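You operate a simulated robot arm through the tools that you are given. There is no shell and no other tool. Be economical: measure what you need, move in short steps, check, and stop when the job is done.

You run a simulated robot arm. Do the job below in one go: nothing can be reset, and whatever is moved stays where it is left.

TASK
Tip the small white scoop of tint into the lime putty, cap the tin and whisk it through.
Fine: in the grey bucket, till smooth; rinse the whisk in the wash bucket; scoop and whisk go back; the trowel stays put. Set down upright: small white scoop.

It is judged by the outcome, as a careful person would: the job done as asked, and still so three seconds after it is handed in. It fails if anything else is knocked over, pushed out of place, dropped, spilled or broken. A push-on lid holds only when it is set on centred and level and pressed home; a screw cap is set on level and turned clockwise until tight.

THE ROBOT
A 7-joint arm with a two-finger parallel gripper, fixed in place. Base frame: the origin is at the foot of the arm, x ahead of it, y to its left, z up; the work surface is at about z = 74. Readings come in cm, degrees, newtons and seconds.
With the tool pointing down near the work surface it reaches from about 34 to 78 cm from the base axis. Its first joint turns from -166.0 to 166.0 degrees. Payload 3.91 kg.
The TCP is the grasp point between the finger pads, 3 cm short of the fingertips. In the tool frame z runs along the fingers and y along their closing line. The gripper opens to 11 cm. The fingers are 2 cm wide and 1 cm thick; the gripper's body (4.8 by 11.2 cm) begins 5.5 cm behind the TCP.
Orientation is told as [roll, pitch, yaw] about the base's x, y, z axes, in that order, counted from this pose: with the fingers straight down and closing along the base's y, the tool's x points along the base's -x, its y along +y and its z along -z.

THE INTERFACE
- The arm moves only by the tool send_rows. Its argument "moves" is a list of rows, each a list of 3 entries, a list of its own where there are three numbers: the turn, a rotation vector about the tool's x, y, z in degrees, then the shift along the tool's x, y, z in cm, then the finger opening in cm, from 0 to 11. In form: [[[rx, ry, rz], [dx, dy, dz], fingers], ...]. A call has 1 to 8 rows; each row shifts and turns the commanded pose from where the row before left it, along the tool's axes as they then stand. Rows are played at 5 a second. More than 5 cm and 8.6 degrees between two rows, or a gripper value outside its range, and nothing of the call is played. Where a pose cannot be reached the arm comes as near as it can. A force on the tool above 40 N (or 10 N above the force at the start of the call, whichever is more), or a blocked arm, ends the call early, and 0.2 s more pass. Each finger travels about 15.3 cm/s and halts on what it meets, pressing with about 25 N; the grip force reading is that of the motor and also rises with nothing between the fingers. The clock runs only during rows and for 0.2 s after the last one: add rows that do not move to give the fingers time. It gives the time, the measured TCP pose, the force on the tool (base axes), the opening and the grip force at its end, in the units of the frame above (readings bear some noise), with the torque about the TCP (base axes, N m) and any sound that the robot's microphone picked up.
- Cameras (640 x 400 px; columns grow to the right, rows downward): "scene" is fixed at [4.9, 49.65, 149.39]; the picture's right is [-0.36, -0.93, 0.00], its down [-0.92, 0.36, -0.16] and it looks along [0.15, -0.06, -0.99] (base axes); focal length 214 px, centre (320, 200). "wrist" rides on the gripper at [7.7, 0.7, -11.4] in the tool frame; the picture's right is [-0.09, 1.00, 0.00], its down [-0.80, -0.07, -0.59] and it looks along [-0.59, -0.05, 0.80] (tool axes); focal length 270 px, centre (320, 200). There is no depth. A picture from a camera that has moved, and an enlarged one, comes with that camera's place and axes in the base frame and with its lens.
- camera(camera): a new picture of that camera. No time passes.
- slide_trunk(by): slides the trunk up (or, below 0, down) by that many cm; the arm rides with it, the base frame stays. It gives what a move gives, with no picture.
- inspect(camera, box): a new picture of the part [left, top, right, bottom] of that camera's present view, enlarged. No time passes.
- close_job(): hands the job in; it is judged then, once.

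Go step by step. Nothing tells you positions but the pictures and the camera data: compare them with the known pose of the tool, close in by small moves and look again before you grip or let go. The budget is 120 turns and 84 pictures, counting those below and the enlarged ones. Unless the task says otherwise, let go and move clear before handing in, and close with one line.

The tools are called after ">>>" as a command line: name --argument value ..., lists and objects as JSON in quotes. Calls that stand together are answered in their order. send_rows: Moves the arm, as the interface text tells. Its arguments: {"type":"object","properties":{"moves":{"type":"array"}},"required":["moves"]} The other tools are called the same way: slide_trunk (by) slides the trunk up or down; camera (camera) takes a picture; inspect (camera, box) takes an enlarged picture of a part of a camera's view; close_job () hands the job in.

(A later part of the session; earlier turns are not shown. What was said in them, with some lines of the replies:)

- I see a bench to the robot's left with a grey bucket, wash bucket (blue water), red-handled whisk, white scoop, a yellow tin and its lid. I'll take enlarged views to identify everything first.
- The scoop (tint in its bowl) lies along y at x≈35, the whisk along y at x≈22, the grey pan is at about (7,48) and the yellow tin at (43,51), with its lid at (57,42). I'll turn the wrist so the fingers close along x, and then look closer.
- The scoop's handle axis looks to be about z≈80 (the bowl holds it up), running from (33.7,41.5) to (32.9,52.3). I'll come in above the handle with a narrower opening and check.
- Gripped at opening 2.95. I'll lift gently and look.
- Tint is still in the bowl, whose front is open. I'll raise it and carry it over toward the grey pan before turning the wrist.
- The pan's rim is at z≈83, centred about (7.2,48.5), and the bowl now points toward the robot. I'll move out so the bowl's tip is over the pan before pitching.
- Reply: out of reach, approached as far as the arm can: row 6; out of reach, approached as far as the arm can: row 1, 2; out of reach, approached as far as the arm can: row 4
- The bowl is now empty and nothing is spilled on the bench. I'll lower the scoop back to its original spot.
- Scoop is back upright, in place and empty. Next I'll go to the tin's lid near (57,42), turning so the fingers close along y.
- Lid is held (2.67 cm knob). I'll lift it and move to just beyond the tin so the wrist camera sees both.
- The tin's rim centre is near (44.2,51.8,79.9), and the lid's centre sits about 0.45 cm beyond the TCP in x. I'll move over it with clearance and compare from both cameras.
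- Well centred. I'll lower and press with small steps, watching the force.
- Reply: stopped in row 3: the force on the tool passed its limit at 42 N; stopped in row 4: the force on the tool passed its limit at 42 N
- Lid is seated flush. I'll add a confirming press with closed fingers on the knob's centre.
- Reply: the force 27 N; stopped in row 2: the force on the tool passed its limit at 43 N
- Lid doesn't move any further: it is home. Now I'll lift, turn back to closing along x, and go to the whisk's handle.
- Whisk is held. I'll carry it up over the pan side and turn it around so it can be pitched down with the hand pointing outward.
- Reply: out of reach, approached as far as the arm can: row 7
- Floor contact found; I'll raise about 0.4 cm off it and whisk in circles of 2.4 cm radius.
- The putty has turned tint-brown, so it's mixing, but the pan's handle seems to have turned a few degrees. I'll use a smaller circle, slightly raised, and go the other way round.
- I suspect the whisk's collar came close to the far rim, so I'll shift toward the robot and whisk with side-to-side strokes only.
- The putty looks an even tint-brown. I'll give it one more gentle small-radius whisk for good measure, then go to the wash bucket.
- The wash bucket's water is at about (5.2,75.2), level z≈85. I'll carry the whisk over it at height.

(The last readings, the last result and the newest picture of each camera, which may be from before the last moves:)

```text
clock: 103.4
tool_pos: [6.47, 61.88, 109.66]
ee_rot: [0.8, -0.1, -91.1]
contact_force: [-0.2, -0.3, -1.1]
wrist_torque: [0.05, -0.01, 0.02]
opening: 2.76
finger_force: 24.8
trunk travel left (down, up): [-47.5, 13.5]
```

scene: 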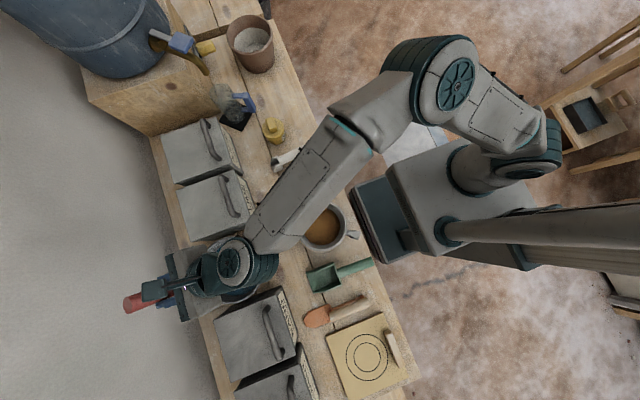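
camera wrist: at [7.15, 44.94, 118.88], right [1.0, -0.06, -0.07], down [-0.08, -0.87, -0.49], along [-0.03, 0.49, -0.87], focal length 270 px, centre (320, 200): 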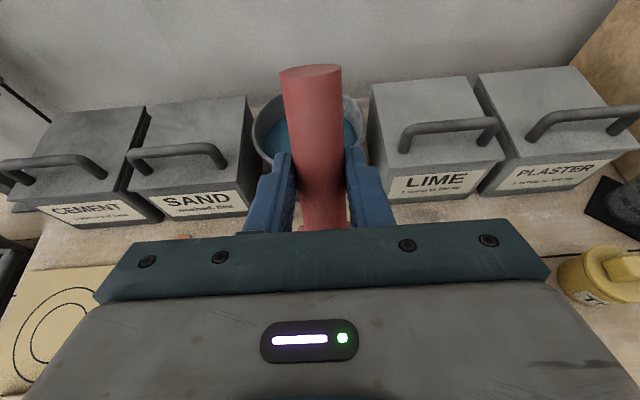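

>>> send_rows --moves '[[[0, -0.8, 0], [0, 0, 0], 1.5], [[0, 0, -8.5], [0, 0, 0], 1.5], [[0, 0, -8.5], [0, 0, 0], 1.5], [[0, 0, -8.5], [0, 0, 0], 1.5], [[0, 0, -8.5], [0, 0, 0], 1.5], [[0, 0, -8.5], [0, 0, 0], 1.5], [[0, 0, -8.5], [0, 0, 0], 1.5], [[0, 0, -8.5], [0, 0, 0], 1.5]]'

>>> send_rows --moves '[[[0, 0, -8.5], [0, 0, 0], 1.5], [[0, 0, -8.5], [0, 0, 0], 1.5], [[0, 0, -8.5], [0, 0, 0], 1.5], [[0, 0, -8.5], [0, 0, 0], 1.5], [[0, 0, -8.5], [0, 0, 0], 1.5], [[0, 0, -8.5], [0, 0, 0], 1.5], [[0, 0, -8.5], [0, 0, 0], 1.5], [[0, 0, -8.5], [0, 0, 0], 1.5]]'

>>> send_rows --moves '[[[0, 0, -8.5], [0, 0, 0], 1.5], [[0, 0, -8.5], [0, 0, 0], 1.5], [[0, 0, -8.5], [0, 0, 0], 1.5], [[0, 0, -8.5], [0, 0, 0], 1.5], [[0, 0, -8.5], [0, 0, 0], 1.5], [[0, 0, -8.5], [0, 0, 0], 1.5], [[0, 0, -7], [0, 0, 0], 1.5], [[0, 0, 0], [0, 0, 0], 1.5]]'

```text
clock: 105.2
tool_pos: [6.62, 61.81, 109.64]
ee_rot: [-0.2, -1.1, -31.6]
contact_force: [0.5, -0.5, -1.6]
wrist_torque: [0.02, 0.06, 0.01]
opening: 2.79
finger_force: 24.8
trunk travel left (down, up): [-47.5, 13.5]
```

```text
clock: 107.0
tool_pos: [6.61, 61.86, 109.88]
ee_rot: [-1.1, -0.1, 36.5]
contact_force: [0.9, -0.1, -1.6]
wrist_torque: [-0.06, 0.03, 0.01]
opening: 2.77
finger_force: 25.3
trunk travel left (down, up): [-47.5, 13.5]
```

```text
clock: 108.8
tool_pos: [6.53, 62.0, 109.78]
ee_rot: [-0.8, 0.8, 94.5]
contact_force: [-0.4, 0.5, -1.2]
wrist_torque: [-0.05, -0.01, 0.02]
opening: 2.79
finger_force: 24.9
trunk travel left (down, up): [-47.5, 13.5]
```

>>> send_rows --moves '[[[-0.8, -0.8, 0], [0, 0, 0], 1.5], [[0, 0, 0], [3.12, -2.47, 2.5], 1.5], [[0, 0, 0], [3.12, -2.47, 2.5], 1.5], [[0, 0, 0], [3.12, -2.47, 2.5], 1.5], [[0, 0, 0], [3.12, -2.47, 2.5], 1.5], [[0, 0, 0], [3.12, -2.47, 2.5], 1.5], [[0, 0, 0], [3.12, -2.47, 2.5], 1.5], [[0, 0, 0], [0, 0, 0], 1.5]]'

>>> inspect --camera "scene" --box '[230, 120, 390, 240]'

```text
clock: 110.6
tool_pos: [22.6, 44.32, 94.54]
ee_rot: [0.0, 0.0, 94.4]
contact_force: [-0.2, -0.4, -1.1]
wrist_torque: [-0.01, -0.01, 0.02]
opening: 2.76
finger_force: 25.4
trunk travel left (down, up): [-47.5, 13.5]
```

```text
3.33 times, centred on (310, 180) of scene
camera zoom: at [4.9, 49.65, 149.39], right [-0.36, -0.93, 0.0], down [-0.92, 0.36, -0.16], along [0.15, -0.06, -0.99], focal length 715 px, centre (353, 267)
```

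zoom: 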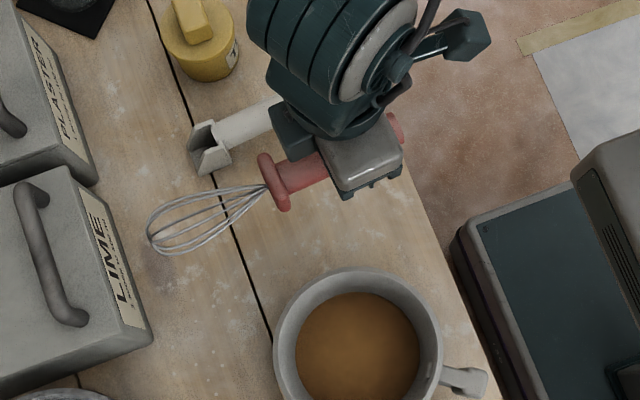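

Whisk is rinsed clean and over its old spot. Lowering it.

>>> send_rows --moves '[[[0, 0, 0], [-0.15, -0.15, 4], 1.5], [[0, 0, 0], [0, 0, 4], 1.5], [[0, 0, 0], [0, 0, 4], 1.5], [[0, 0, 0], [0, 0, 3], 1.5], [[0, 0, 0], [0, 0, 1], 1.5], [[0, 0, 0], [0, 0, 0.5], 1.5], [[0, 0, 0], [0, 0, 0.2], 1.5], [[0, 0, 0], [0, 0, 0], 1.5]]'

```text
clock: 112.4
tool_pos: [22.82, 44.46, 78.02]
ee_rot: [0.0, 0.0, 94.4]
contact_force: [0.6, -0.3, -1.7]
wrist_torque: [-0.05, -0.01, 0.01]
opening: 2.78
finger_force: 24.6
trunk travel left (down, up): [-47.5, 13.5]
```

>>> send_rows --moves '[[[0, 0, 0], [0, 0, 0.15], 1.5], [[0, 0, 0], [0, 0, 0.15], 1.5], [[0, 0, 0], [0, 0, 0], 1.5]]'

```text
clock: 113.2
tool_pos: [22.83, 44.64, 77.89]
ee_rot: [0.0, -0.1, 94.4]
contact_force: [0.5, -0.5, 5.7]
wrist_torque: [0.28, 0.03, 0.01]
opening: 2.78
finger_force: 25.3
trunk travel left (down, up): [-47.5, 13.5]
```

>>> send_rows --moves '[[[0, 0, 0], [0, 0, 0], 2.6], [[0, 0, 0], [0, 0, 0], 3.2], [[0, 0, 0], [0, 0, 0], 5], [[0, 0, 0], [0, 0, 0], 6], [[0, 0, 0], [0, 0, -2], 6], [[0, 0, 0], [0, 0, -5], 6], [[0, 0, 0], [0, 0, -5], 6], [[0, 0, 0], [0, 0, -5], 6]]'

>>> send_rows --moves '[[[0, 0, 0], [4, 0, -3], 6], [[0, 0, 0], [4, 0, -3], 6], [[0, 0, 0], [2, 0, -3], 6], [[0, 0, 0], [0, 0, -3], 6], [[0, 0, 0], [0, 0, 0], 6]]'

>>> camera --camera "scene"

>>> inspect --camera "scene" --box '[230, 100, 390, 260]'

>>> camera --camera "wrist"

```text
clock: 115.0
tool_pos: [22.87, 44.36, 95.09]
ee_rot: [0.1, 0.0, 94.4]
contact_force: [-0.3, -0.6, 0.0]
wrist_torque: [-0.04, -0.02, 0.0]
opening: 5.97
finger_force: 0.1
trunk travel left (down, up): [-47.5, 13.5]
```

```text
clock: 116.2
tool_pos: [23.46, 34.42, 106.93]
ee_rot: [0.0, 0.1, 94.3]
contact_force: [-0.3, 0.5, 0.0]
wrist_torque: [0.01, -0.02, -0.05]
opening: 6.0
finger_force: 0.0
trunk travel left (down, up): [-47.5, 13.5]
```

```text
16 pictures are left
```

scene: 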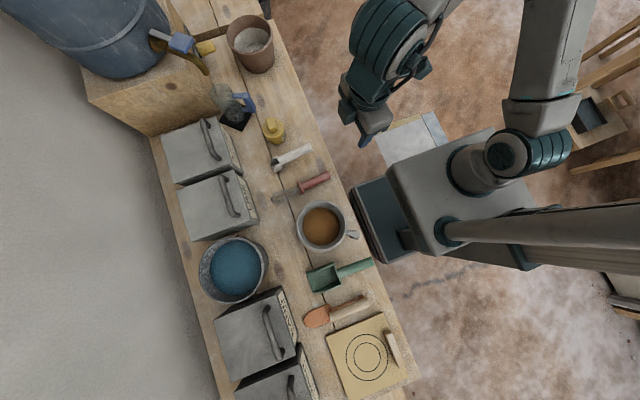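

```text
2.50 times, centred on (310, 180) of scene
camera zoom: at [4.9, 49.65, 149.39], right [-0.36, -0.93, 0.0], down [-0.92, 0.36, -0.16], along [0.15, -0.06, -0.99], focal length 536 px, centre (345, 250)
```

zoom: 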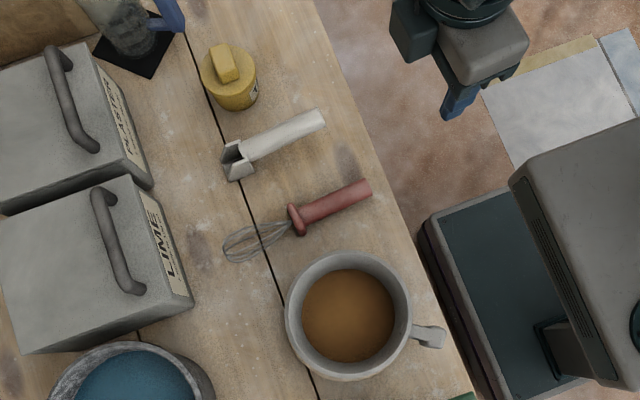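

```text
14 pictures are left
camera wrist: at [23.34, 26.6, 118.45], right [-1.0, 0.01, 0.0], down [0.01, 0.8, 0.59], along [0.01, 0.59, -0.8], focal length 270 px, centre (320, 200)
```

wrist: 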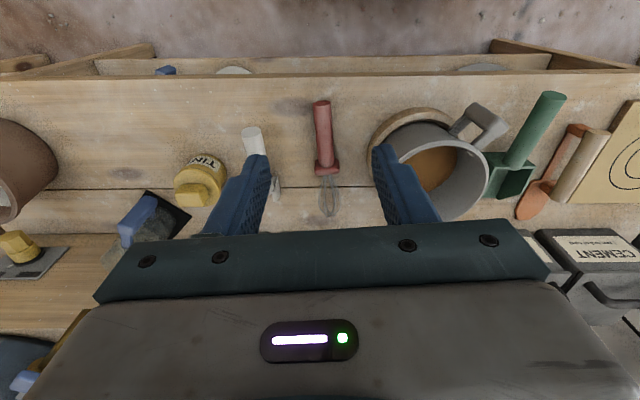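

The tin is capped, the putty is evenly tinted, the whisk is rinsed, and scoop and whisk are back in place with the scoop upright. The arm is clear, so I'm handing in.

>>> close_job

```text
The job is handed in.
```

The tint is in the lime putty and whisked to an even brown, the tin is capped and pressed home, and the whisk is rinsed. Whisk and scoop (upright) are back in place and the trowel is untouched; the grey bucket turned about 11° and shifted about 0.3 cm during whisking, and I left it there.
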